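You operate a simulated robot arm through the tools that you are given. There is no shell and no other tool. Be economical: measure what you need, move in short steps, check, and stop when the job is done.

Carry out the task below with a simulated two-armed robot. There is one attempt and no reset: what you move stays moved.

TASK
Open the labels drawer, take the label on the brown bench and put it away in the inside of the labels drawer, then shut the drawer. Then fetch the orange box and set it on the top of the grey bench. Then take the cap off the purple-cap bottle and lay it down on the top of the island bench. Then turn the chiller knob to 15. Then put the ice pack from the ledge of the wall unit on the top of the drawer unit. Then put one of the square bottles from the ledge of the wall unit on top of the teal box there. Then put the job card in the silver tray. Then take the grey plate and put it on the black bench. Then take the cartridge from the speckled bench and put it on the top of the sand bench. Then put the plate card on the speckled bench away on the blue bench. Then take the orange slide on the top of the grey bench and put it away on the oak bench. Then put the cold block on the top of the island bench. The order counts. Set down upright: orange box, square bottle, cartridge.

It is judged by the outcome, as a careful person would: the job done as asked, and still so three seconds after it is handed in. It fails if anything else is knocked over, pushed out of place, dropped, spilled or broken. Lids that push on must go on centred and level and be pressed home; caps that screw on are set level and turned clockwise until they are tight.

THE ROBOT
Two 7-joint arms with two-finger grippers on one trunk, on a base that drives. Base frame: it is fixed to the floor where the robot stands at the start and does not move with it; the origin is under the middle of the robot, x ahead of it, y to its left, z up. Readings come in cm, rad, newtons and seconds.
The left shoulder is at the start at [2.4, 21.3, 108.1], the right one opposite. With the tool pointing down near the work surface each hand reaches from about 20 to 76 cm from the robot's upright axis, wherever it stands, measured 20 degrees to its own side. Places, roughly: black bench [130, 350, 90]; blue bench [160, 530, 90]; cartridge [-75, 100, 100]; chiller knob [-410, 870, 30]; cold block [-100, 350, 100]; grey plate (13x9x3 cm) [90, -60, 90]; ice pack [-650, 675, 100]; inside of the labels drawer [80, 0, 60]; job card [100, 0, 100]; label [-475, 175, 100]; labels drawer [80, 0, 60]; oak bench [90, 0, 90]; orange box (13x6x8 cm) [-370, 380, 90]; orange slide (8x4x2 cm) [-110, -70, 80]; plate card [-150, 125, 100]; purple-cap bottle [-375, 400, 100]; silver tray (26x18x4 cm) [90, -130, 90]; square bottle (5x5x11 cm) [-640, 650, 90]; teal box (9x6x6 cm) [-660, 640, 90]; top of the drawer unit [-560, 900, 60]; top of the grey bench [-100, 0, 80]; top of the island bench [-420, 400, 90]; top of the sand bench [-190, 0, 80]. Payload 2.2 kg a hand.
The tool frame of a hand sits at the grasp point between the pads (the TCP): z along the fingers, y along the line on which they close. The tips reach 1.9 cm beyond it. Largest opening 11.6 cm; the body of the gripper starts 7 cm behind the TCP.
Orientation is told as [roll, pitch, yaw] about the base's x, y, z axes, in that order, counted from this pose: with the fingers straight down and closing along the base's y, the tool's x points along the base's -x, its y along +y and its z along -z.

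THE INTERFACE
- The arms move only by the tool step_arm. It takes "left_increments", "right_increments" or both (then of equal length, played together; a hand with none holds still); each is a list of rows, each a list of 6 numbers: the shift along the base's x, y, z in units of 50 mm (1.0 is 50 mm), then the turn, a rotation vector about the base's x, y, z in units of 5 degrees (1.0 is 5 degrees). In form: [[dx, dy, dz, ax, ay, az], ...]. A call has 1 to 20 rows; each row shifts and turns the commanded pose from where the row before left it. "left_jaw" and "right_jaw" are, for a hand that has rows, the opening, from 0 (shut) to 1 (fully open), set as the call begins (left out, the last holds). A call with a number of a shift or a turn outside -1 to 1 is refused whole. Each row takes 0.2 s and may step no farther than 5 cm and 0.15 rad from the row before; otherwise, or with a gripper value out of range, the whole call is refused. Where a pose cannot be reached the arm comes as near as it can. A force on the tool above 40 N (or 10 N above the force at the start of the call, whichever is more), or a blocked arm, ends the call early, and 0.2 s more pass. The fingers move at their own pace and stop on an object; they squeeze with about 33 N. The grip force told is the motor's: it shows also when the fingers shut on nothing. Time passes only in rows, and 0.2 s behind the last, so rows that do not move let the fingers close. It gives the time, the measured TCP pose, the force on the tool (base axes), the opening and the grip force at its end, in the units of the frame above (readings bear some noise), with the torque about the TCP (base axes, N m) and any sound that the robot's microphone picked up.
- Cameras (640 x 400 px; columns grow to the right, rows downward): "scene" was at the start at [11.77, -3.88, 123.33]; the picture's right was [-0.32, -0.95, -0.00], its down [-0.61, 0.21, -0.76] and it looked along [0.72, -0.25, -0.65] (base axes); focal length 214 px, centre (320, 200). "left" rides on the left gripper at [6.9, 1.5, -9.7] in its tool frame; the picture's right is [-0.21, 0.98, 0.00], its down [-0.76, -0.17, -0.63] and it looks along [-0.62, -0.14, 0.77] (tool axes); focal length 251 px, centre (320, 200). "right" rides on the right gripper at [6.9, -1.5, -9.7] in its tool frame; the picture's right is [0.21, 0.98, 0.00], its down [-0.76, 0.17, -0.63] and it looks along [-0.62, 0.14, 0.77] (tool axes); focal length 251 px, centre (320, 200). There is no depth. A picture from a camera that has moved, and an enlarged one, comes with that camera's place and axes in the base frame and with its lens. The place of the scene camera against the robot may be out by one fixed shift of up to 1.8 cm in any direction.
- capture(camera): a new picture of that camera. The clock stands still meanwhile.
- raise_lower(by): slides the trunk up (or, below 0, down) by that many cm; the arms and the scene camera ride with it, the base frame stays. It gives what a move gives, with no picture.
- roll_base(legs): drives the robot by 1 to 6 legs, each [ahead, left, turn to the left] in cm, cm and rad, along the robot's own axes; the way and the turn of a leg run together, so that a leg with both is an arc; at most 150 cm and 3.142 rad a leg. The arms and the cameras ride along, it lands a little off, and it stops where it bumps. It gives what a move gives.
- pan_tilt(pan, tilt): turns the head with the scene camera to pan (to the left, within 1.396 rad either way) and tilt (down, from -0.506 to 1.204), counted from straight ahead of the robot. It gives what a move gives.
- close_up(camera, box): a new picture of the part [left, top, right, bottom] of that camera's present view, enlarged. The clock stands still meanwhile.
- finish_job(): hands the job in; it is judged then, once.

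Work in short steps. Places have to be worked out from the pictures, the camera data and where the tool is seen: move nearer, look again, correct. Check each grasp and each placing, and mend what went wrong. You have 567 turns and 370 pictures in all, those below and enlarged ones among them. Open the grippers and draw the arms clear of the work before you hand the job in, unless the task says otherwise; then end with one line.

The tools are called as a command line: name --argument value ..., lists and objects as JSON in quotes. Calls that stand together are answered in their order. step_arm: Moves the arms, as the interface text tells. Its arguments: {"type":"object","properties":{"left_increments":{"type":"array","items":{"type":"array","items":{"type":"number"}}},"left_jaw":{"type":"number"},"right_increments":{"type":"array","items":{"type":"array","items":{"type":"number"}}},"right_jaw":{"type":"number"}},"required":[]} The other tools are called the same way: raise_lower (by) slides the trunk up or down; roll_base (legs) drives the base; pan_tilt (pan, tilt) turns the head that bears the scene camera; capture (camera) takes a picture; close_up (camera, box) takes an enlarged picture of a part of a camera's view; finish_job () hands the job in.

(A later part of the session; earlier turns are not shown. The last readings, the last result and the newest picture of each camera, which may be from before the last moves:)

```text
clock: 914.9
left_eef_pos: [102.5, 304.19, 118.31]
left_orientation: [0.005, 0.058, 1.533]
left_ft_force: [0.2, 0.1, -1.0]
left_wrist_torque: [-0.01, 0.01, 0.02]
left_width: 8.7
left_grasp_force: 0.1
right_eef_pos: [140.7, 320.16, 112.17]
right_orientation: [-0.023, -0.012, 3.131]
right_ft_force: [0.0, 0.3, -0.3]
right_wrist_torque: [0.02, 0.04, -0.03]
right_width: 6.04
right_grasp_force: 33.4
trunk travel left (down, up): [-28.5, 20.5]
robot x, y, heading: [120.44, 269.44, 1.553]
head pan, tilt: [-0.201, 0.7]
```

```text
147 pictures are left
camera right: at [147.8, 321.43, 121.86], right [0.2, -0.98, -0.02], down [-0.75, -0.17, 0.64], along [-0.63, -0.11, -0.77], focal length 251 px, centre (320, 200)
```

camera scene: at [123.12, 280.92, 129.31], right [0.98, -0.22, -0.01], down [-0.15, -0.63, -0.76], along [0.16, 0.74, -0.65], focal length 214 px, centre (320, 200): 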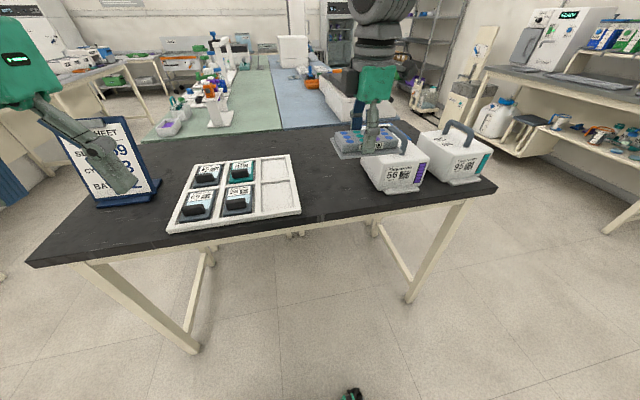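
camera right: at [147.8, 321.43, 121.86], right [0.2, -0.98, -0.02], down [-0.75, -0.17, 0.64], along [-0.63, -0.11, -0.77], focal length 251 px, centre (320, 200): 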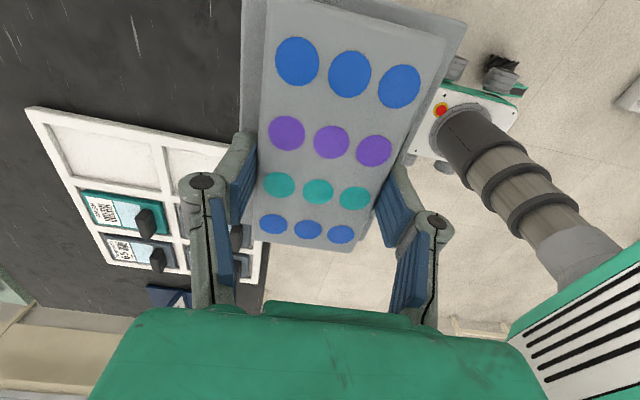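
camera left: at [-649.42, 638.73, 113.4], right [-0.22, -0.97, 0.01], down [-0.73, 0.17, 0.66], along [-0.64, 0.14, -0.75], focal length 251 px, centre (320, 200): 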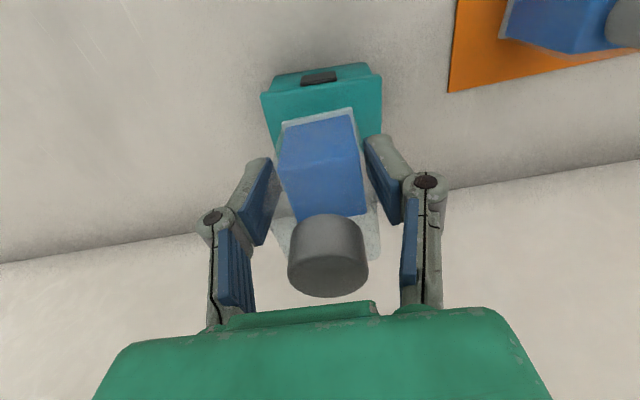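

The gap between slide tray (x≤128) and box 56 (x≥151) is free. I place the plate centred at about [139.5, 335].

step_arm --right_increments '[[-0.06, 0.3, -0.2, 0, 0, 0], [-0.06, 0.3, -0.2, 0, 0, 0], [-0.06, 0.3, -0.2, 0, 0, 0], [-0.06, 0.3, -0.2, 0, 0, 0], [-0.06, 0.3, -0.2, 0, 0, 0], [-0.06, 0.3, -0.2, 0, 0, 0], [-0.06, 0.3, -0.2, 0, 0, 0], [-0.06, 0.3, -0.2, 0, 0, 0], [-0.06, 0.3, -0.2, 0, 0, 0], [-0.06, 0.3, -0.2, 0, 0, 0], [0, 0.1, -0.2, 0, 0, 0], [0, 0, -0.2, 0, 0, 0], [0, 0, 0, 0, 0, 0], [0, 0, 0, 0, 0, 0], [0, 0, 0, 0, 0, 0]]'

capture --camera "right"

capture --camera "scene"

```text
clock: 918.1
left_eef_pos: [99.98, 304.13, 117.98]
left_orientation: [-0.013, 0.057, 1.535]
left_ft_force: [-0.4, 0.6, 0.5]
left_wrist_torque: [-0.01, -0.01, -0.01]
left_width: 8.71
left_grasp_force: 0.0
right_eef_pos: [135.29, 335.73, 100.54]
right_orientation: [-0.023, 0.003, 3.135]
right_ft_force: [-0.6, 0.9, -1.0]
right_wrist_torque: [0.0, -0.05, 0.03]
right_width: 6.04
right_grasp_force: 33.0
trunk travel left (down, up): [-28.5, 20.5]
robot x, y, heading: [120.11, 269.28, 1.554]
head pan, tilt: [-0.201, 0.7]
```

```text
146 pictures are left
camera right: at [142.22, 336.99, 110.26], right [0.21, -0.98, -0.02], down [-0.76, -0.18, 0.63], along [-0.62, -0.11, -0.78], focal length 251 px, centre (320, 200)
```

right: 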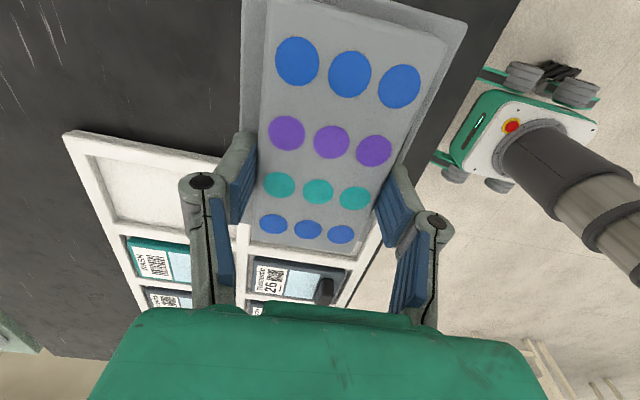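

```text
145 pictures are left
camera scene: at [120.27, 281.03, 129.34], right [0.98, -0.22, 0.01], down [-0.13, -0.63, -0.76], along [0.17, 0.74, -0.65], focal length 214 px, centre (320, 200)
```

scene: 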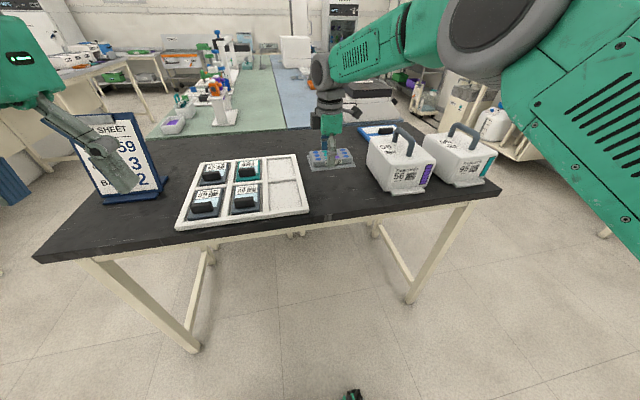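

step_arm --right_increments '[[0.15, 0, -0.2, 0, 0, 0], [0.15, 0, -0.2, 0, 0, 0], [0.1, 0, -0.2, 0, 0, 0], [0, 0, -0.2, 0, 0, 0], [0, 0, -0.2, 0, 0, 0], [0, 0, -0.2, 0, 0, 0], [0, 0, -0.2, 0, 0, 0], [0, 0, 0, 0, 0, 0], [0, 0, 0, 0, 0, 0]]'

step_arm --right_increments '[[0, 0, -0.1, 0, 0, 0], [0, 0, -0.1, 0, 0, 0], [0, 0, 0, 0, 0, 0]]'

capture --camera "right"

```text
clock: 920.1
left_eef_pos: [101.49, 304.17, 118.03]
left_orientation: [-0.003, 0.06, 1.533]
left_ft_force: [0.3, 0.2, 0.3]
left_wrist_torque: [0.0, 0.02, 0.0]
left_width: 8.69
left_grasp_force: 0.1
right_eef_pos: [138.93, 335.72, 93.44]
right_orientation: [-0.024, -0.006, 3.133]
right_ft_force: [0.3, 0.6, -1.6]
right_wrist_torque: [0.02, 0.05, -0.02]
right_width: 6.04
right_grasp_force: 33.0
trunk travel left (down, up): [-28.5, 20.5]
robot x, y, heading: [120.33, 269.15, 1.552]
head pan, tilt: [-0.201, 0.7]
```

```text
clock: 920.9
left_eef_pos: [101.11, 304.15, 118.1]
left_orientation: [-0.005, 0.06, 1.535]
left_ft_force: [0.6, 0.4, -0.6]
left_wrist_torque: [0.02, 0.02, 0.0]
left_width: 8.71
left_grasp_force: 0.0
right_eef_pos: [138.42, 335.56, 92.23]
right_orientation: [-0.023, -0.002, 3.133]
right_ft_force: [1.0, -0.6, -0.9]
right_wrist_torque: [0.03, 0.01, -0.04]
right_width: 6.04
right_grasp_force: 33.5
trunk travel left (down, up): [-28.5, 20.5]
robot x, y, heading: [119.98, 269.42, 1.549]
head pan, tilt: [-0.201, 0.7]
```

```text
144 pictures are left
camera right: at [145.47, 336.96, 102.07], right [0.21, -0.98, -0.02], down [-0.76, -0.17, 0.63], along [-0.62, -0.11, -0.78], focal length 251 px, centre (320, 200)
```

right: 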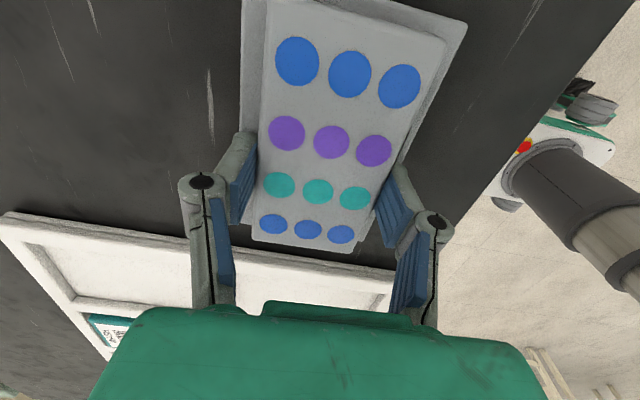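

step_arm --right_increments '[[0, 0, -0.08, 0, 0, 0], [0, 0, -0.08, 0, 0, 0], [0, 0, 0, 0, 0, 0]]'

step_arm --right_increments '[[0, 0, -0.08, 0, 0, 0], [0, 0, 0, 0, 0, 0]]'

step_arm --right_increments '[[0, 0, -0.06, 0, 0, 0], [0, 0, 0, 0, 0, 0]]'

```text
clock: 921.7
left_eef_pos: [100.75, 304.23, 117.9]
left_orientation: [-0.01, 0.059, 1.534]
left_ft_force: [-0.2, 0.2, -1.1]
left_wrist_torque: [-0.01, 0.03, 0.03]
left_width: 8.7
left_grasp_force: 0.1
right_eef_pos: [138.01, 335.62, 91.58]
right_orientation: [-0.022, -0.001, 3.134]
right_ft_force: [0.5, 0.5, -0.4]
right_wrist_torque: [-0.01, -0.01, 0.03]
right_width: 6.07
right_grasp_force: 32.6
trunk travel left (down, up): [-28.5, 20.5]
robot x, y, heading: [120.02, 268.74, 1.553]
head pan, tilt: [-0.201, 0.7]
```

```text
clock: 922.3
left_eef_pos: [100.78, 304.21, 117.88]
left_orientation: [-0.008, 0.061, 1.536]
left_ft_force: [-1.4, -1.0, -0.1]
left_wrist_torque: [0.01, -0.03, -0.02]
left_width: 8.69
left_grasp_force: 0.1
right_eef_pos: [138.11, 335.67, 91.19]
right_orientation: [-0.024, -0.001, 3.132]
right_ft_force: [0.7, 0.2, -1.5]
right_wrist_torque: [0.01, 0.01, 0.0]
right_width: 6.05
right_grasp_force: 32.9
trunk travel left (down, up): [-28.5, 20.5]
robot x, y, heading: [120.11, 269.05, 1.554]
head pan, tilt: [-0.201, 0.7]
```

```text
clock: 922.9
left_eef_pos: [100.91, 304.16, 117.91]
left_orientation: [-0.007, 0.06, 1.534]
left_ft_force: [0.6, -0.2, -0.7]
left_wrist_torque: [-0.01, 0.01, 0.01]
left_width: 8.7
left_grasp_force: 0.0
right_eef_pos: [138.15, 335.52, 90.99]
right_orientation: [-0.022, -0.003, 3.132]
right_ft_force: [0.6, 0.0, -0.7]
right_wrist_torque: [0.03, 0.0, -0.01]
right_width: 6.03
right_grasp_force: 32.8
trunk travel left (down, up): [-28.5, 20.5]
robot x, y, heading: [120.0, 269.21, 1.557]
head pan, tilt: [-0.201, 0.7]
```

step_arm --right_increments '[[0, 0, -0.06, 0, 0, 0], [0, 0, 0, 0, 0, 0]]'

step_arm --right_increments '[[0, 0, -0.06, 0, 0, 0], [0, 0, 0, 0, 0, 0]]'

step_arm --right_increments '[[0, 0, 0, 0, 0, 0], [0, 0, 0, 0, 0, 0], [0, 0, 0, 0, 0, 0]]' --right_jaw 0.75

step_arm --right_increments '[[0, 0, 0.2, 0, 0, 0], [0, 0, 0.3, 0, 0, 0], [0, 0, 0.3, 0, 0, 0], [0, 0, 0.3, 0, 0, 0], [0, 0, 0.4, 0, 0, 0], [0, -0.1, 0.4, 0, 0, 0], [0, -0.3, 0.4, 0, 0, 0], [0, -0.4, 0.4, 0, 0, 0], [0, -0.4, 0.4, 0, 0, 0], [0, -0.4, 0.4, 0, 0, 0], [0, -0.4, 0.2, 0, 0, 0]]'

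capture --camera "scene"

```text
clock: 923.5
left_eef_pos: [100.97, 304.31, 117.94]
left_orientation: [-0.007, 0.059, 1.535]
left_ft_force: [0.5, -0.4, 0.2]
left_wrist_torque: [0.0, 0.0, 0.02]
left_width: 8.68
left_grasp_force: 0.1
right_eef_pos: [138.14, 335.55, 90.7]
right_orientation: [-0.023, -0.002, 3.133]
right_ft_force: [0.4, 0.4, -1.4]
right_wrist_torque: [-0.01, -0.01, -0.04]
right_width: 6.03
right_grasp_force: 33.6
trunk travel left (down, up): [-28.5, 20.5]
robot x, y, heading: [119.9, 269.22, 1.556]
head pan, tilt: [-0.201, 0.7]
```

```text
clock: 924.1
left_eef_pos: [100.77, 303.96, 118.04]
left_orientation: [-0.008, 0.055, 1.533]
left_ft_force: [0.4, 1.2, -0.1]
left_wrist_torque: [-0.03, -0.03, -0.01]
left_width: 8.68
left_grasp_force: 0.1
right_eef_pos: [138.09, 335.66, 90.58]
right_orientation: [-0.029, -0.001, 3.132]
right_ft_force: [3.5, 0.2, 14.8]
right_wrist_torque: [-0.66, -0.06, 0.09]
right_width: 6.06
right_grasp_force: 33.3
trunk travel left (down, up): [-28.5, 20.5]
robot x, y, heading: [120.16, 269.45, 1.552]
head pan, tilt: [-0.201, 0.7]
```

```text
clock: 924.9
left_eef_pos: [100.73, 304.21, 117.85]
left_orientation: [-0.01, 0.059, 1.534]
left_ft_force: [-0.4, 0.0, -0.7]
left_wrist_torque: [0.0, 0.01, 0.0]
left_width: 8.69
left_grasp_force: 0.1
right_eef_pos: [138.01, 335.59, 90.33]
right_orientation: [-0.023, 0.0, 3.134]
right_ft_force: [-0.8, 0.6, 2.4]
right_wrist_torque: [-0.11, -0.01, -0.01]
right_width: 8.66
right_grasp_force: 0.0
trunk travel left (down, up): [-28.5, 20.5]
robot x, y, heading: [120.2, 269.37, 1.554]
head pan, tilt: [-0.201, 0.7]
```

```text
clock: 927.3
left_eef_pos: [100.85, 304.05, 117.97]
left_orientation: [-0.009, 0.055, 1.534]
left_ft_force: [0.2, -0.6, 0.5]
left_wrist_torque: [-0.01, 0.01, 0.01]
left_width: 8.68
left_grasp_force: 0.1
right_eef_pos: [137.96, 325.76, 108.79]
right_orientation: [-0.024, -0.002, 3.137]
right_ft_force: [0.1, 0.4, -1.0]
right_wrist_torque: [0.02, -0.01, -0.04]
right_width: 8.69
right_grasp_force: 0.0
trunk travel left (down, up): [-28.5, 20.5]
robot x, y, heading: [120.03, 269.05, 1.552]
head pan, tilt: [-0.201, 0.7]
```

```text
143 pictures are left
camera scene: at [121.48, 280.82, 129.35], right [0.98, -0.22, 0.0], down [-0.14, -0.63, -0.76], along [0.17, 0.75, -0.65], focal length 214 px, centre (320, 200)
```

scene: 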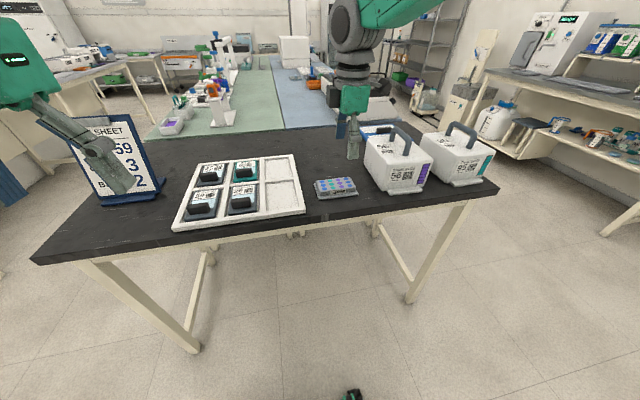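

Plate placed on the black bench. Next the cartridge on the speckled bench (near [-75, 100]). I go back to the aisle and face −x.

roll_base --legs '[[-34, 0, 0.015], [0, 118, 0], [0, 0, 0.785], [0, 0, 0.785], [0, 120, 0]]'

pan_tilt --pan 0 --tilt 0.6

capture --camera "scene"

```text
clock: 944.8
left_eef_pos: [-27.83, 94.38, 117.95]
left_orientation: [-0.011, 0.057, -3.142]
left_ft_force: [0.5, -0.1, -0.5]
left_wrist_torque: [-0.02, 0.04, 0.01]
left_width: 8.74
left_grasp_force: 0.0
right_eef_pos: [-50.84, 130.75, 108.71]
right_orientation: [-0.022, 0.002, -1.543]
right_ft_force: [0.0, -0.6, 0.8]
right_wrist_torque: [-0.01, 0.01, -0.01]
right_width: 8.7
right_grasp_force: 0.1
trunk travel left (down, up): [-28.5, 20.5]
robot x, y, heading: [6.6, 115.14, -3.122]
head pan, tilt: [-0.201, 0.7]
```

```text
clock: 945.5
left_eef_pos: [-27.53, 94.41, 117.85]
left_orientation: [-0.009, 0.063, -3.139]
left_ft_force: [-0.4, -0.3, 0.2]
left_wrist_torque: [0.0, -0.02, 0.01]
left_width: 8.69
left_grasp_force: 0.0
right_eef_pos: [-50.51, 130.81, 108.82]
right_orientation: [-0.026, -0.001, -1.54]
right_ft_force: [0.7, 0.2, 0.2]
right_wrist_torque: [-0.01, -0.02, -0.03]
right_width: 8.68
right_grasp_force: 0.0
trunk travel left (down, up): [-28.5, 20.5]
robot x, y, heading: [6.38, 114.93, -3.12]
head pan, tilt: [0.0, 0.6]
```

```text
142 pictures are left
camera scene: at [-7.26, 113.88, 130.19], right [-0.02, 1.0, 0.0], down [0.57, 0.01, -0.82], along [-0.82, -0.01, -0.57], focal length 214 px, centre (320, 200)
```

scene: 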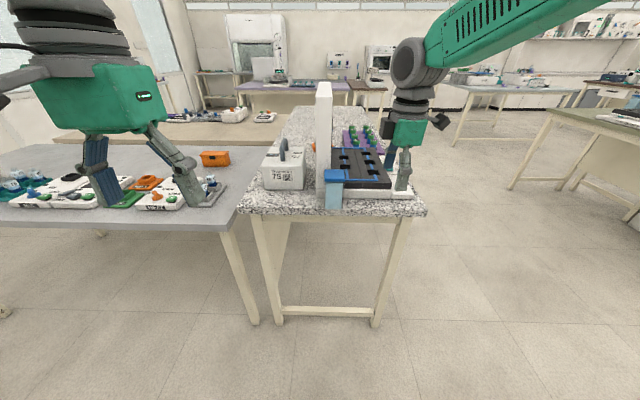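

close_up --camera "scene" --box '[230, 70, 440, 230]'

```text
2.50 times, centred on (335, 150) of scene
camera zoom: at [-7.26, 113.88, 130.19], right [-0.02, 1.0, 0.0], down [0.57, 0.01, -0.82], along [-0.82, -0.01, -0.57], focal length 536 px, centre (282, 325)
```

zoom: 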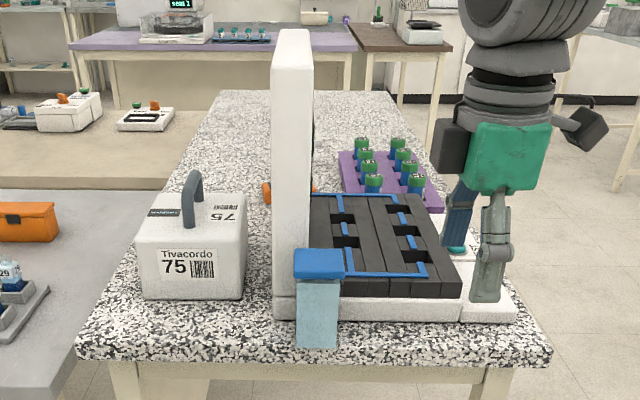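

The cartridge is the white "Tivacordo 75" box with a grey handle, centre about [-81, 100], handle top z≈107. I retract the right hand and move the base 24 cm ahead.

step_arm --right_increments '[[0.4, 0.1, 0.2, 0, 0, 0], [0.4, 0.1, 0.2, 0, 0, 0], [0.4, 0.1, 0, 0, 0, 0], [0.4, 0, 0, 0, 0, 0]]'

roll_base --legs '[[24, 0, -0.02]]'

step_arm --left_increments '[[-0.3, 0.1, 0, 0, -0.3, 0], [-0.3, 0.1, 0, 0, -0.3, 0], [-0.3, 0.1, 0, 0, 0, 0], [-0.3, 0.1, 0, 0, 0, 0], [-0.2, 0, 0, 0, 0, 0], [0, 0, 0, 0, 0, 0], [0, 0, 0, 0, 0, 0], [0, 0, 0, 0, 0, 0]]'

capture --camera "left"

capture --camera "scene"

```text
clock: 946.5
left_eef_pos: [-27.49, 94.73, 117.95]
left_orientation: [-0.007, 0.061, -3.14]
left_ft_force: [0.2, 0.4, -0.4]
left_wrist_torque: [0.0, 0.07, -0.01]
left_width: 8.72
left_grasp_force: 0.1
right_eef_pos: [-42.5, 132.81, 110.92]
right_orientation: [-0.028, -0.001, -1.541]
right_ft_force: [0.0, 0.2, -0.8]
right_wrist_torque: [0.0, 0.03, 0.0]
right_width: 8.7
right_grasp_force: 0.2
trunk travel left (down, up): [-28.5, 20.5]
robot x, y, heading: [6.26, 115.64, -3.121]
head pan, tilt: [0.0, 0.6]
```

```text
clock: 948.3
left_eef_pos: [-52.3, 95.63, 117.93]
left_orientation: [-0.006, 0.061, 3.115]
left_ft_force: [0.0, 0.0, 0.0]
left_wrist_torque: [0.0, -0.01, 0.02]
left_width: 8.71
left_grasp_force: 0.1
right_eef_pos: [-66.25, 133.98, 110.8]
right_orientation: [-0.026, -0.003, -1.569]
right_ft_force: [-0.4, -0.1, -0.7]
right_wrist_torque: [-0.01, -0.01, -0.02]
right_width: 8.71
right_grasp_force: 0.0
trunk travel left (down, up): [-28.5, 20.5]
robot x, y, heading: [-17.75, 115.23, 3.137]
head pan, tilt: [0.0, 0.6]
```

```text
clock: 950.1
left_eef_pos: [-59.08, 97.68, 117.97]
left_orientation: [-0.008, 0.111, 3.114]
left_ft_force: [0.9, -0.7, 0.8]
left_wrist_torque: [0.03, -0.01, -0.04]
left_width: 8.69
left_grasp_force: 0.0
right_eef_pos: [-66.1, 133.88, 110.96]
right_orientation: [-0.028, -0.004, -1.571]
right_ft_force: [-0.2, -0.2, 0.2]
right_wrist_torque: [0.03, -0.02, 0.02]
right_width: 8.71
right_grasp_force: 0.0
trunk travel left (down, up): [-28.5, 20.5]
robot x, y, heading: [-17.72, 115.03, 3.134]
head pan, tilt: [0.0, 0.6]
```

```text
140 pictures are left
camera left: at [-53.22, 95.8, 128.11], right [-0.24, -0.97, -0.03], down [-0.82, 0.18, 0.55], along [-0.52, 0.16, -0.84], focal length 251 px, centre (320, 200)
```

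left: 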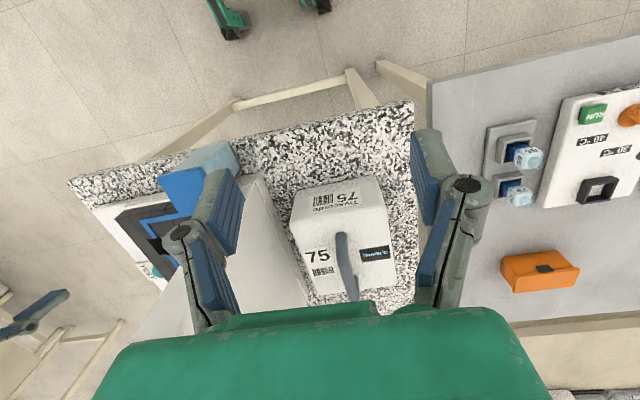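

```text
139 pictures are left
camera scene: at [-31.47, 114.4, 130.2], right [0.01, 1.0, 0.0], down [0.57, 0.0, -0.82], along [-0.82, 0.01, -0.57], focal length 214 px, centre (320, 200)
```

scene: 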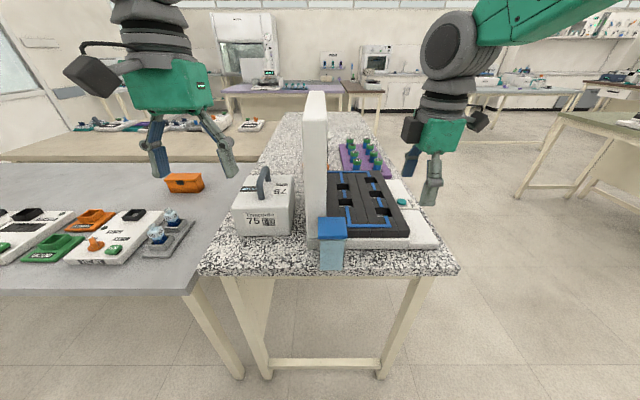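

Handle centre ≈[-80, 99.5], running along x. The tall board is at y≥110, so I move in gently and fix the hand's tilt.

step_arm --left_increments '[[-0.3, 0.02, 0, 0, 0.4, 0], [-0.3, 0.02, 0, 0, 0.4, 0], [-0.3, 0.02, 0, 0, 0.4, 0], [-0.3, 0.02, 0, 0, 0, 0], [-0.3, 0.02, 0, 0, 0, 0], [-0.3, 0.02, 0, 0, 0, 0], [-0.3, 0.02, 0, 0, 0, 0], [-0.3, 0.02, 0, 0, 0, 0], [-0.3, 0.02, 0, 0, 0, 0], [-0.3, 0, 0, 0, 0, 0], [-0.3, 0, 0, 0, 0, 0], [-0.3, 0, 0, 0, 0, 0], [-0.3, 0, 0, 0, 0, 0], [-0.2, 0, 0, 0, 0, 0], [0, 0, 0, 0, 0, 0], [0, 0, 0, 0, 0, 0]]' --left_jaw 0.6

capture --camera "left"

```text
clock: 953.5
left_eef_pos: [-79.82, 98.5, 118.0]
left_orientation: [-0.006, 0.008, 3.116]
left_ft_force: [0.4, -0.7, 1.5]
left_wrist_torque: [-0.02, -0.03, 0.01]
left_width: 6.95
left_grasp_force: 0.0
right_eef_pos: [-66.15, 134.0, 110.83]
right_orientation: [-0.028, -0.004, -1.568]
right_ft_force: [0.0, 0.0, 0.1]
right_wrist_torque: [0.0, 0.01, -0.03]
right_width: 8.71
right_grasp_force: 0.1
trunk travel left (down, up): [-28.5, 20.5]
robot x, y, heading: [-18.1, 115.23, 3.136]
head pan, tilt: [0.0, 0.6]
```

```text
138 pictures are left
camera left: at [-72.93, 96.72, 127.49], right [-0.24, -0.97, -0.01], down [-0.76, 0.18, 0.63], along [-0.61, 0.16, -0.78], focal length 251 px, centre (320, 200)
```

left: 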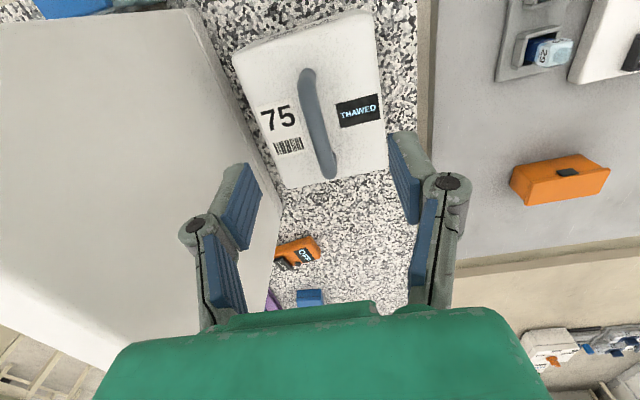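

step_arm --left_increments '[[-0.2, 0.08, -0.3, 0, 0, 0], [-0.2, 0.04, -0.3, 0, 0, 0], [0, 0, -0.3, 0, 0, 0], [0, 0, -0.3, 0, 0, 0], [0, 0, -0.3, 0, 0, 0], [0, 0, -0.3, 0, 0, 0], [0, 0, -0.3, 0, 0, 0], [0, 0, -0.3, 0, 0, 0], [0, 0, 0, 0, 0, 0], [0, 0, 0, 0, 0, 0]]'

capture --camera "left"

```text
clock: 955.7
left_eef_pos: [-81.59, 99.13, 105.94]
left_orientation: [-0.005, 0.007, 3.117]
left_ft_force: [0.5, 0.4, 0.8]
left_wrist_torque: [0.0, 0.01, -0.03]
left_width: 6.96
left_grasp_force: 0.1
right_eef_pos: [-66.14, 133.9, 110.78]
right_orientation: [-0.027, -0.004, -1.57]
right_ft_force: [-0.3, -1.0, 0.1]
right_wrist_torque: [0.0, 0.02, 0.04]
right_width: 8.69
right_grasp_force: 0.0
trunk travel left (down, up): [-28.5, 20.5]
robot x, y, heading: [-17.69, 115.15, 3.137]
head pan, tilt: [0.0, 0.6]
```

```text
137 pictures are left
camera left: at [-74.68, 97.26, 115.48], right [-0.24, -0.97, -0.01], down [-0.76, 0.18, 0.63], along [-0.61, 0.16, -0.78], focal length 251 px, centre (320, 200)
```

left: 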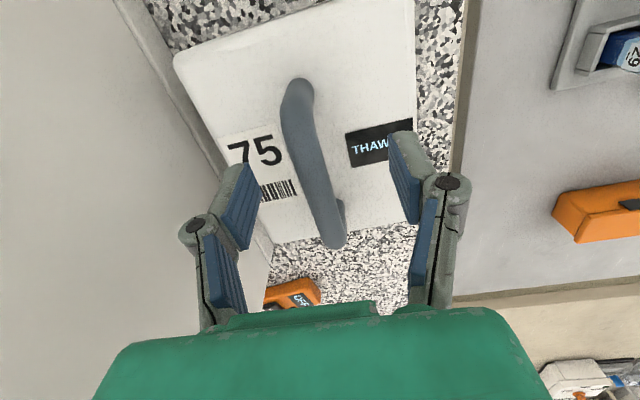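

step_arm --left_increments '[[0, 0, -0.2, 0, 0, 0], [0, 0, 0, 0, 0, 0]]'

step_arm --left_increments '[[0, 0, 0, 0, 0, 0], [0, 0, 0, 0, 0, 0], [0, 0, 0, 0, 0, 0], [0, 0, 0, 0, 0, 0]]' --left_jaw 0

step_arm --left_increments '[[0, 0, 0.1, 0, 0, 0], [0, 0, 0.1, 0, 0, 0], [0, 0, 0.15, 0, 0, 0], [0, 0, 0.15, 0, 0, 0], [0, 0, 0, 0, 0, 0]]'

capture --camera "left"

```text
clock: 956.3
left_eef_pos: [-81.52, 99.13, 105.05]
left_orientation: [-0.005, 0.007, 3.117]
left_ft_force: [-0.2, 0.4, 0.1]
left_wrist_torque: [-0.01, 0.0, -0.02]
left_width: 6.95
left_grasp_force: 0.0
right_eef_pos: [-66.07, 133.97, 110.85]
right_orientation: [-0.03, -0.003, -1.569]
right_ft_force: [0.1, 0.0, 0.5]
right_wrist_torque: [-0.01, -0.03, 0.0]
right_width: 8.7
right_grasp_force: 0.1
trunk travel left (down, up): [-28.5, 20.5]
robot x, y, heading: [-17.56, 115.14, 3.138]
head pan, tilt: [0.0, 0.6]
```

```text
clock: 957.3
left_eef_pos: [-81.54, 99.07, 105.12]
left_orientation: [-0.005, 0.008, 3.117]
left_ft_force: [0.5, 0.1, 3.0]
left_wrist_torque: [0.02, -0.03, 0.64]
left_width: 1.79
left_grasp_force: 33.1
right_eef_pos: [-66.1, 134.0, 110.92]
right_orientation: [-0.028, -0.005, -1.569]
right_ft_force: [-0.4, -0.9, 0.8]
right_wrist_torque: [0.01, 0.0, 0.02]
right_width: 8.69
right_grasp_force: 0.1
trunk travel left (down, up): [-28.5, 20.5]
robot x, y, heading: [-17.84, 115.19, 3.134]
head pan, tilt: [0.0, 0.6]
```

```text
clock: 958.5
left_eef_pos: [-81.63, 99.3, 107.4]
left_orientation: [-0.004, 0.007, 3.115]
left_ft_force: [0.6, -0.6, -0.3]
left_wrist_torque: [0.01, 0.01, -0.02]
left_width: 0.0
left_grasp_force: 28.5
right_eef_pos: [-66.26, 134.01, 110.85]
right_orientation: [-0.027, -0.003, -1.57]
right_ft_force: [-0.7, -0.5, -0.3]
right_wrist_torque: [0.01, 0.04, -0.02]
right_width: 8.72
right_grasp_force: 0.0
trunk travel left (down, up): [-28.5, 20.5]
robot x, y, heading: [-17.8, 115.31, 3.134]
head pan, tilt: [0.0, 0.6]
```

```text
136 pictures are left
camera left: at [-74.77, 97.41, 116.99], right [-0.24, -0.97, -0.01], down [-0.76, 0.18, 0.63], along [-0.61, 0.16, -0.78], focal length 251 px, centre (320, 200)
```

left: 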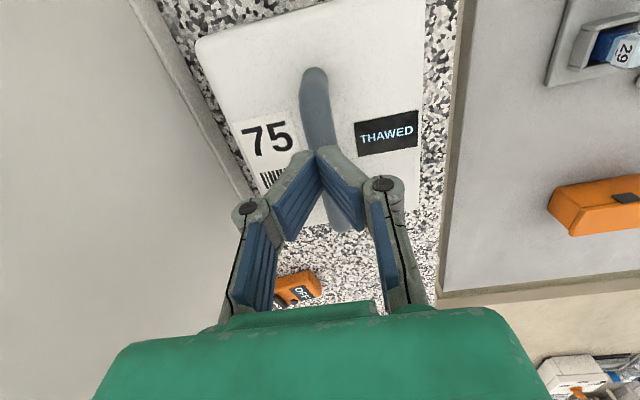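

It slipped off the rounded top; I open, go 2.2 cm lower and grip again.

step_arm --left_increments '[[0, 0, 0.1, 0, 0, 0], [0, 0, 0, 0, 0, 0], [0, 0, 0, 0, 0, 0]]' --left_jaw 0.6

step_arm --left_increments '[[0, -0.05, -0.3, 0, 0, 0], [0, 0, -0.3, 0, 0, 0], [0, 0, -0.3, 0, 0, 0], [0, 0, -0.15, 0, 0, 0], [0, 0, 0, 0, 0, 0]]'

capture --camera "left"

```text
clock: 959.3
left_eef_pos: [-81.59, 99.17, 107.95]
left_orientation: [-0.004, 0.006, 3.114]
left_ft_force: [-0.4, -0.6, 0.5]
left_wrist_torque: [0.0, 0.0, 0.01]
left_width: 6.97
left_grasp_force: 0.1
right_eef_pos: [-66.16, 133.93, 110.84]
right_orientation: [-0.027, -0.004, -1.568]
right_ft_force: [-0.4, 0.2, -0.9]
right_wrist_torque: [-0.01, 0.0, -0.04]
right_width: 8.71
right_grasp_force: 0.2
trunk travel left (down, up): [-28.5, 20.5]
robot x, y, heading: [-18.04, 115.19, 3.134]
head pan, tilt: [0.0, 0.6]
```

```text
clock: 960.5
left_eef_pos: [-81.79, 98.9, 102.69]
left_orientation: [-0.006, 0.008, 3.115]
left_ft_force: [0.1, -0.2, -0.8]
left_wrist_torque: [0.01, 0.0, -0.01]
left_width: 6.95
left_grasp_force: 0.1
right_eef_pos: [-66.2, 133.93, 110.82]
right_orientation: [-0.028, -0.003, -1.569]
right_ft_force: [0.8, -0.3, 0.4]
right_wrist_torque: [0.0, -0.03, 0.01]
right_width: 8.69
right_grasp_force: 0.1
trunk travel left (down, up): [-28.5, 20.5]
robot x, y, heading: [-17.61, 114.74, 3.134]
head pan, tilt: [0.0, 0.6]
```

```text
135 pictures are left
camera left: at [-74.86, 97.02, 112.35], right [-0.24, -0.97, -0.01], down [-0.76, 0.18, 0.63], along [-0.61, 0.16, -0.78], focal length 251 px, centre (320, 200)
```

left: 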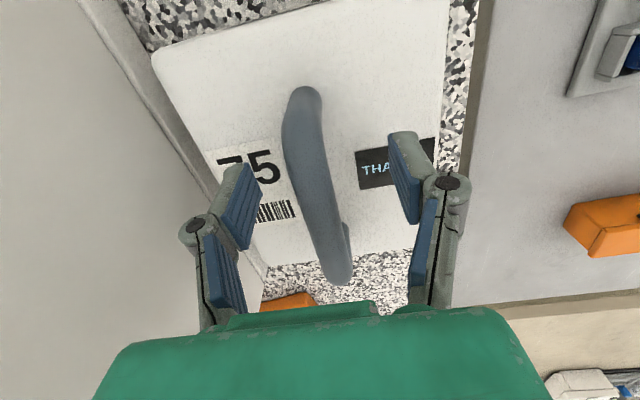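

step_arm --left_increments '[[0, 0, 0, 0, 0, 0], [0, 0, 0, 0, 0, 0], [0, 0, 0, 0, 0, 0], [0, 0, 0, 0, 0, 0]]' --left_jaw 0

step_arm --left_increments '[[0, 0, 0.1, 0, 0, 0], [0, 0, 0.1, 0, 0, 0], [0, 0, 0.15, 0, 0, 0], [0, 0, 0.15, 0, 0, 0], [0, 0, 0, 0, 0, 0]]'

capture --camera "left"

```text
clock: 961.5
left_eef_pos: [-81.77, 98.82, 102.74]
left_orientation: [-0.005, 0.008, 3.115]
left_ft_force: [0.8, 1.4, -1.0]
left_wrist_torque: [0.02, -0.1, -0.05]
left_width: 0.69
left_grasp_force: 33.2
right_eef_pos: [-66.08, 133.95, 110.76]
right_orientation: [-0.028, -0.002, -1.57]
right_ft_force: [0.1, -0.9, -0.2]
right_wrist_torque: [0.02, -0.02, 0.05]
right_width: 8.72
right_grasp_force: 0.2
trunk travel left (down, up): [-28.5, 20.5]
robot x, y, heading: [-17.99, 115.23, 3.133]
head pan, tilt: [0.0, 0.6]
```

```text
clock: 962.7
left_eef_pos: [-81.82, 98.83, 105.24]
left_orientation: [-0.005, 0.008, 3.113]
left_ft_force: [-0.3, -0.5, -10.0]
left_wrist_torque: [0.0, -0.26, 0.0]
left_width: 0.69
left_grasp_force: 32.3
right_eef_pos: [-66.27, 134.0, 110.9]
right_orientation: [-0.026, -0.004, -1.568]
right_ft_force: [0.5, 0.1, -0.1]
right_wrist_torque: [0.02, -0.01, 0.0]
right_width: 8.7
right_grasp_force: 0.0
trunk travel left (down, up): [-28.5, 20.5]
robot x, y, heading: [-17.92, 115.37, 3.137]
head pan, tilt: [0.0, 0.6]
```

```text
134 pictures are left
camera left: at [-74.98, 97.11, 114.82], right [-0.24, -0.97, -0.01], down [-0.76, 0.18, 0.63], along [-0.61, 0.16, -0.78], focal length 251 px, centre (320, 200)
```

left: 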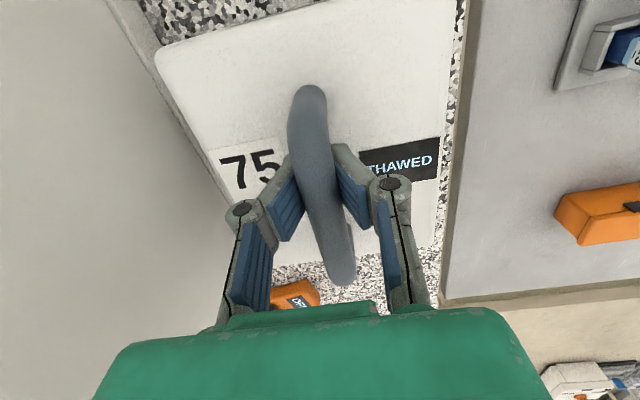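

The fingers hook under the handle; the cartridge hangs (10 N). I lift higher, draw in, back off.

step_arm --left_increments '[[0, 0, 0.25, 0, 0, 0], [0, 0, 0.25, 0, 0, 0], [0, 0, 0.25, 0, 0, 0], [0, 0, 0.25, 0, 0, 0], [0, 0, 0.25, 0, 0, 0], [0, 0, 0.25, 0, 0, 0], [0, 0, 0.25, 0, 0, 0], [0, -0.1, 0.25, 0, 0, 0], [0.1, -0.1, 0.25, 0, 0, 0], [0.1, -0.1, 0.2, 0, 0, 0], [0.2, 0, 0, 0, 0, 0], [0.2, 0, 0, 0, 0, 0]]'

roll_base --legs '[[-35, 0, 0]]'

step_arm --left_increments '[[0.25, 0, 0, 0, 0, 0], [0.25, 0, 0, 0, 0, 0], [0.25, 0, 0, 0, 0, 0], [0.25, 0, 0, 0, 0, 0], [0.2, 0, 0, 0, 0, 0], [0, 0, 0, 0, 0, 0]]'

capture --camera "scene"

```text
clock: 965.3
left_eef_pos: [-78.69, 97.32, 117.45]
left_orientation: [-0.009, 0.005, 3.115]
left_ft_force: [0.0, 0.3, -10.2]
left_wrist_torque: [0.05, -0.23, -0.02]
left_width: 0.68
left_grasp_force: 33.4
right_eef_pos: [-66.24, 133.94, 110.96]
right_orientation: [-0.027, -0.003, -1.57]
right_ft_force: [-0.2, 0.8, -0.2]
right_wrist_torque: [0.0, 0.01, -0.03]
right_width: 8.71
right_grasp_force: 0.0
trunk travel left (down, up): [-28.5, 20.5]
robot x, y, heading: [-17.77, 115.38, 3.132]
head pan, tilt: [0.0, 0.6]
```

```text
clock: 967.6
left_eef_pos: [-44.54, 97.45, 117.35]
left_orientation: [-0.005, 0.009, 3.109]
left_ft_force: [-0.5, -0.1, -10.6]
left_wrist_torque: [0.0, -0.21, 0.02]
left_width: 0.65
left_grasp_force: 33.0
right_eef_pos: [-31.76, 133.86, 110.92]
right_orientation: [-0.026, 0.0, -1.575]
right_ft_force: [0.1, -0.6, 0.1]
right_wrist_torque: [0.03, 0.0, 0.01]
right_width: 8.68
right_grasp_force: 0.2
trunk travel left (down, up): [-28.5, 20.5]
robot x, y, heading: [16.43, 114.91, 3.125]
head pan, tilt: [0.0, 0.6]
```

```text
clock: 969.0
left_eef_pos: [-37.91, 97.33, 117.67]
left_orientation: [-0.007, 0.005, 3.111]
left_ft_force: [0.9, 0.0, -9.9]
left_wrist_torque: [0.01, -0.24, 0.01]
left_width: 0.64
left_grasp_force: 33.3
right_eef_pos: [-31.25, 133.74, 111.11]
right_orientation: [-0.032, -0.002, -1.574]
right_ft_force: [-0.2, -0.1, 0.4]
right_wrist_torque: [0.0, 0.01, -0.02]
right_width: 8.72
right_grasp_force: 0.1
trunk travel left (down, up): [-28.5, 20.5]
robot x, y, heading: [16.6, 114.58, 3.123]
head pan, tilt: [0.0, 0.6]
```

```text
133 pictures are left
camera scene: at [2.7, 114.09, 130.17], right [0.01, 1.0, 0.0], down [0.57, -0.01, -0.82], along [-0.82, 0.01, -0.57], focal length 214 px, centre (320, 200)
```

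scene: 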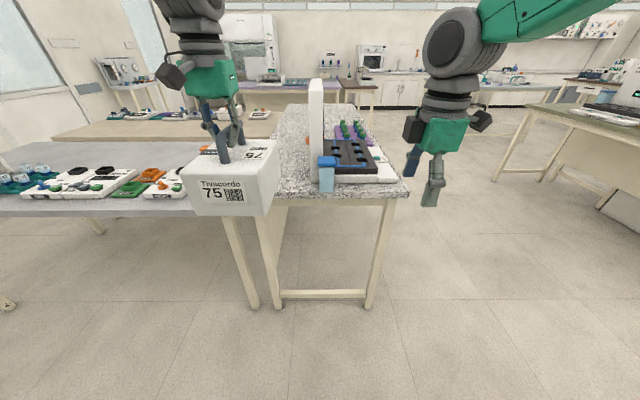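

The cartridge hangs level. I drive: to y≈240, then west to x≈-285.

roll_base --legs '[[0, -125, 0.018], [140, 0, 0], [140, 0, 0], [20, 0, 0]]'

pan_tilt --pan 1.2 --tilt 0.45

capture --camera "scene"

```text
clock: 989.5
left_eef_pos: [-333.83, 215.28, 117.67]
left_orientation: [-0.005, 0.004, 3.138]
left_ft_force: [-0.4, 0.7, -10.3]
left_wrist_torque: [0.02, -0.22, 0.01]
left_width: 0.62
left_grasp_force: 33.0
right_eef_pos: [-328.29, 252.1, 111.05]
right_orientation: [-0.032, -0.004, -1.544]
right_ft_force: [-0.7, -0.8, 0.4]
right_wrist_torque: [0.01, -0.01, 0.03]
right_width: 8.71
right_grasp_force: 0.0
trunk travel left (down, up): [-28.5, 20.5]
robot x, y, heading: [-279.63, 234.44, -3.125]
head pan, tilt: [0.0, 0.6]
```

```text
clock: 990.9
left_eef_pos: [-333.54, 215.27, 117.75]
left_orientation: [-0.006, 0.002, 3.138]
left_ft_force: [-0.1, -1.1, -9.8]
left_wrist_torque: [0.0, -0.22, -0.02]
left_width: 0.6
left_grasp_force: 32.6
right_eef_pos: [-327.92, 251.99, 111.21]
right_orientation: [-0.036, -0.002, -1.545]
right_ft_force: [0.7, -0.8, 0.3]
right_wrist_torque: [0.02, 0.0, 0.03]
right_width: 8.72
right_grasp_force: 0.1
trunk travel left (down, up): [-28.5, 20.5]
robot x, y, heading: [-279.86, 234.47, -3.129]
head pan, tilt: [1.201, 0.45]
```

```text
132 pictures are left
camera scene: at [-288.07, 224.82, 131.55], right [-0.94, 0.35, 0.0], down [0.16, 0.41, -0.9], along [-0.31, -0.84, -0.44], focal length 214 px, centre (320, 200)
```

scene: 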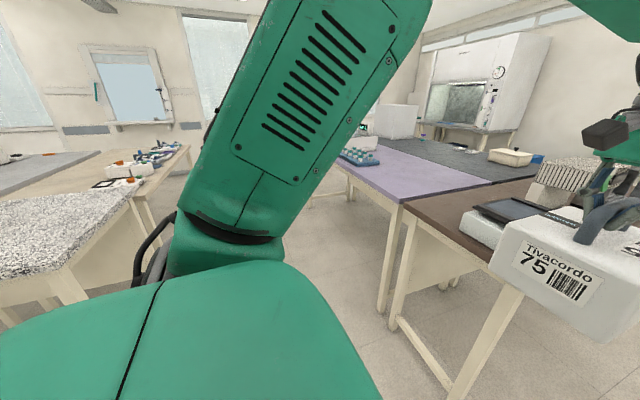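

The aisle between sand bench (west edge x≈-237) and lilac bench is wide enough. I turn to −y and drive down it.

roll_base --legs '[[0, 0, 0.785], [0, 0, 0.77], [0, -6, 0], [110, 0, 0]]'

pan_tilt --pan 0.5 --tilt 0.5

capture --camera "scene"

```text
clock: 1001.1
left_eef_pos: [-272.59, 69.8, 117.77]
left_orientation: [0.016, 0.006, -1.599]
left_ft_force: [-0.9, 0.5, -10.8]
left_wrist_torque: [0.11, 0.0, 0.02]
left_width: 0.02
left_grasp_force: 28.5
right_eef_pos: [-308.85, 76.33, 110.49]
right_orientation: [-0.029, -0.023, 0.002]
right_ft_force: [1.7, -1.4, -1.3]
right_wrist_torque: [0.15, 0.06, 0.01]
right_width: 8.7
right_grasp_force: 0.1
trunk travel left (down, up): [-28.5, 20.5]
robot x, y, heading: [-287.82, 124.42, -1.579]
head pan, tilt: [1.201, 0.45]
```

```text
clock: 1002.2
left_eef_pos: [-264.7, 70.74, 117.17]
left_orientation: [-0.043, -0.001, -1.596]
left_ft_force: [2.7, 2.0, -10.2]
left_wrist_torque: [0.08, 0.4, -0.04]
left_width: 0.6
left_grasp_force: 27.9
right_eef_pos: [-301.71, 77.28, 112.1]
right_orientation: [-0.04, 0.039, 0.006]
right_ft_force: [0.3, 0.1, -0.6]
right_wrist_torque: [-0.03, 0.11, 0.03]
right_width: 8.71
right_grasp_force: 0.0
trunk travel left (down, up): [-28.5, 20.5]
robot x, y, heading: [-286.94, 124.54, -1.578]
head pan, tilt: [0.499, 0.499]
```

```text
131 pictures are left
camera scene: at [-282.61, 111.15, 131.07], right [-0.88, -0.47, 0.0], down [-0.23, 0.42, -0.88], along [0.41, -0.77, -0.48], focal length 214 px, centre (320, 200)
```

scene: 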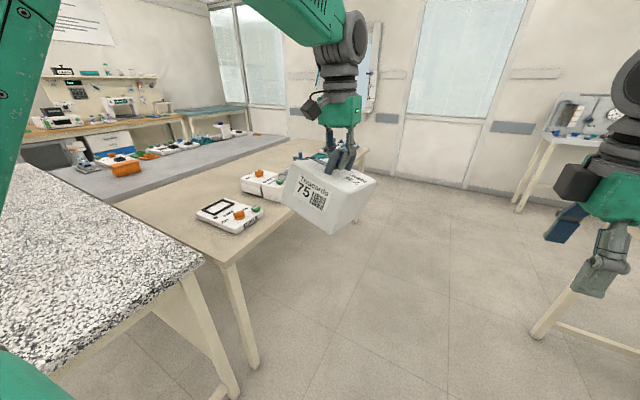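

roll_base --legs '[[85, 0, 0], [0, 0, 0.785], [0, 0, 0.785]]'

pan_tilt --pan -0.1 --tilt 0.6

step_arm --right_increments '[[0, 0, 0, 0, 0, 0], [0, 0, 0, 0, 0, 0], [0, 0, 0, 0, 0, 0], [0, 0, 0, 0, 0, 0], [0, 0, 0, 0, 0, 0], [0, 0, 0, 0, 0, 0], [0, 0, 0, 0, 0, 0], [0, 0, 0, 0, 0, 0]]'

capture --camera "scene"

```text
clock: 1010.8
left_eef_pos: [-233.9, 59.37, 117.23]
left_orientation: [-0.025, 0.002, -0.036]
left_ft_force: [-0.4, 4.1, -6.2]
left_wrist_torque: [-0.03, 0.01, 0.05]
left_width: 0.0
left_grasp_force: 29.1
right_eef_pos: [-240.68, 22.82, 111.6]
right_orientation: [-0.036, 0.018, 1.564]
right_ft_force: [1.0, 0.3, 0.0]
right_wrist_torque: [0.0, -0.04, 0.02]
right_width: 8.67
right_grasp_force: 0.0
trunk travel left (down, up): [-28.5, 20.5]
robot x, y, heading: [-288.2, 39.9, -0.01]
head pan, tilt: [0.499, 0.499]
```

```text
clock: 1011.8
left_eef_pos: [-234.94, 53.5, 118.58]
left_orientation: [0.02, -0.005, -0.043]
left_ft_force: [-2.5, -1.0, -5.4]
left_wrist_torque: [0.29, -0.16, 0.03]
left_width: 0.6
left_grasp_force: 28.6
right_eef_pos: [-241.47, 17.54, 111.26]
right_orientation: [-0.042, -0.027, 1.562]
right_ft_force: [-0.8, -1.0, 1.6]
right_wrist_torque: [0.06, -0.04, 0.0]
right_width: 8.71
right_grasp_force: 0.1
trunk travel left (down, up): [-28.5, 20.5]
robot x, y, heading: [-288.04, 39.31, -0.016]
head pan, tilt: [-0.099, 0.6]
```

```text
clock: 1013.6
left_eef_pos: [-234.79, 54.33, 118.5]
left_orientation: [0.013, -0.005, -0.039]
left_ft_force: [0.0, -1.6, -19.5]
left_wrist_torque: [-0.22, 0.52, -0.04]
left_width: 0.01
left_grasp_force: 27.9
right_eef_pos: [-241.44, 18.18, 111.3]
right_orientation: [-0.039, -0.023, 1.561]
right_ft_force: [0.3, 0.1, 1.0]
right_wrist_torque: [0.06, -0.02, 0.0]
right_width: 8.71
right_grasp_force: 0.1
trunk travel left (down, up): [-28.5, 20.5]
robot x, y, heading: [-287.58, 39.21, -0.017]
head pan, tilt: [-0.099, 0.6]
```

```text
130 pictures are left
camera scene: at [-275.25, 38.03, 130.17], right [-0.11, -0.99, 0.01], down [-0.56, 0.06, -0.82], along [0.82, -0.1, -0.57], focal length 214 px, centre (320, 200)
```

scene: 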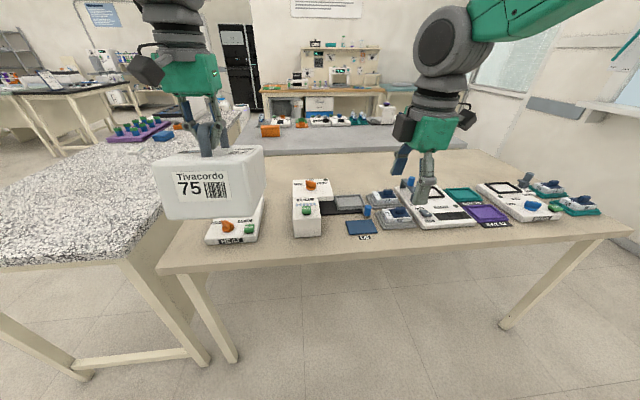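

The back-left area behind the first device (x −198) is free: target box centre [-182, 61]. I drive up to the bench.

roll_base --legs '[[28, 0, 0.017], [14, 0, 0]]'

step_arm --left_increments '[[0, 0, 0, 0, 0, 0], [0, 0, 0, 0, 0, 0], [0, 0, 0, 0, 0, 0], [0, 0, 0, 0, 0, 0], [0, 0, 0, 0, 0, 0], [0, 0, 0, 0, 0, 0], [0, 0, 0, 0, 0, 0], [0, 0, 0, 0, 0, 0], [0, 0, 0, 0, 0, 0], [0, 0, 0, 0, 0, 0], [0, 0, 0, 0, 0, 0], [0, 0, 0, 0, 0, 0]]'

pan_tilt --pan 0.2 --tilt 0.7

capture --camera "scene"

capture --camera "left"

```text
clock: 1016.4
left_eef_pos: [-194.31, 52.6, 119.02]
left_orientation: [0.034, -0.007, -0.022]
left_ft_force: [-0.6, -6.5, -12.1]
left_wrist_torque: [0.08, 0.3, -0.15]
left_width: 0.01
left_grasp_force: 28.8
right_eef_pos: [-200.16, 16.53, 111.19]
right_orientation: [-0.044, -0.043, 1.584]
right_ft_force: [-0.7, -1.1, 1.5]
right_wrist_torque: [0.16, 0.04, -0.01]
right_width: 8.7
right_grasp_force: 0.1
trunk travel left (down, up): [-28.5, 20.5]
robot x, y, heading: [-246.96, 38.44, 0.009]
head pan, tilt: [-0.099, 0.6]
```

```text
clock: 1019.0
left_eef_pos: [-194.5, 52.87, 118.79]
left_orientation: [0.025, -0.01, -0.025]
left_ft_force: [-1.3, -1.7, -5.0]
left_wrist_torque: [-0.01, -0.03, -0.03]
left_width: 0.6
left_grasp_force: 28.2
right_eef_pos: [-200.24, 16.85, 111.32]
right_orientation: [-0.043, -0.037, 1.582]
right_ft_force: [-0.4, -0.4, 1.0]
right_wrist_torque: [0.07, 0.01, -0.03]
right_width: 8.72
right_grasp_force: 0.1
trunk travel left (down, up): [-28.5, 20.5]
robot x, y, heading: [-246.84, 38.43, 0.002]
head pan, tilt: [-0.099, 0.6]
```

```text
clock: 1019.8
left_eef_pos: [-194.33, 56.29, 118.26]
left_orientation: [0.002, -0.005, -0.022]
left_ft_force: [-0.2, 2.0, -14.1]
left_wrist_torque: [-0.21, 0.25, -0.01]
left_width: 0.0
left_grasp_force: 28.3
right_eef_pos: [-200.26, 20.06, 111.56]
right_orientation: [-0.04, -0.014, 1.583]
right_ft_force: [0.0, 0.5, 0.1]
right_wrist_torque: [-0.05, 0.04, 0.01]
right_width: 8.7
right_grasp_force: 0.1
trunk travel left (down, up): [-28.5, 20.5]
robot x, y, heading: [-246.85, 39.27, 0.005]
head pan, tilt: [0.201, 0.7]
```

```text
129 pictures are left
camera scene: at [-234.5, 43.29, 129.14], right [0.21, -0.98, 0.02], down [-0.64, -0.15, -0.76], along [0.74, 0.14, -0.65], focal length 214 px, centre (320, 200)
```

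scene: 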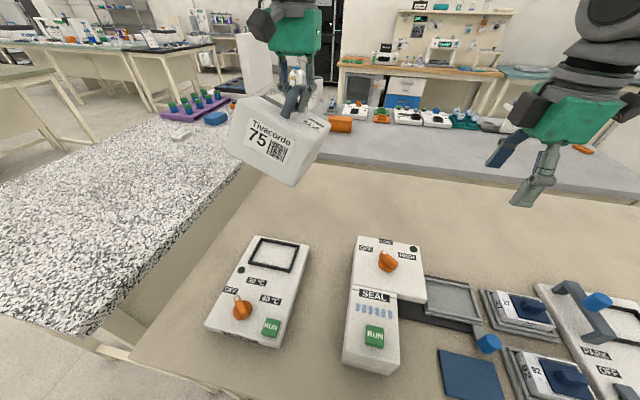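

```text
128 pictures are left
camera left: at [-201.21, 57.9, 127.74], right [0.24, 0.97, 0.0], down [0.75, -0.18, 0.64], along [0.62, -0.15, -0.77], focal length 251 px, centre (320, 200)
```

left: 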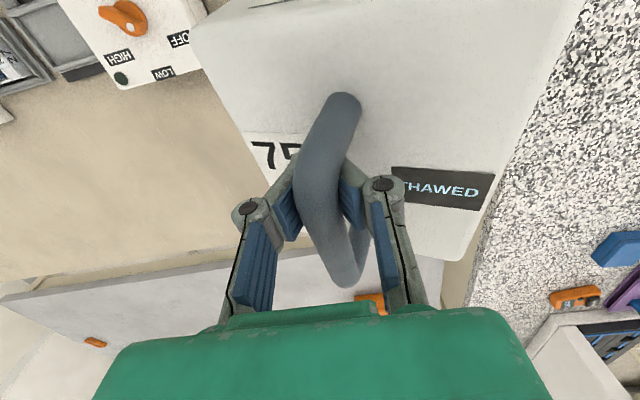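

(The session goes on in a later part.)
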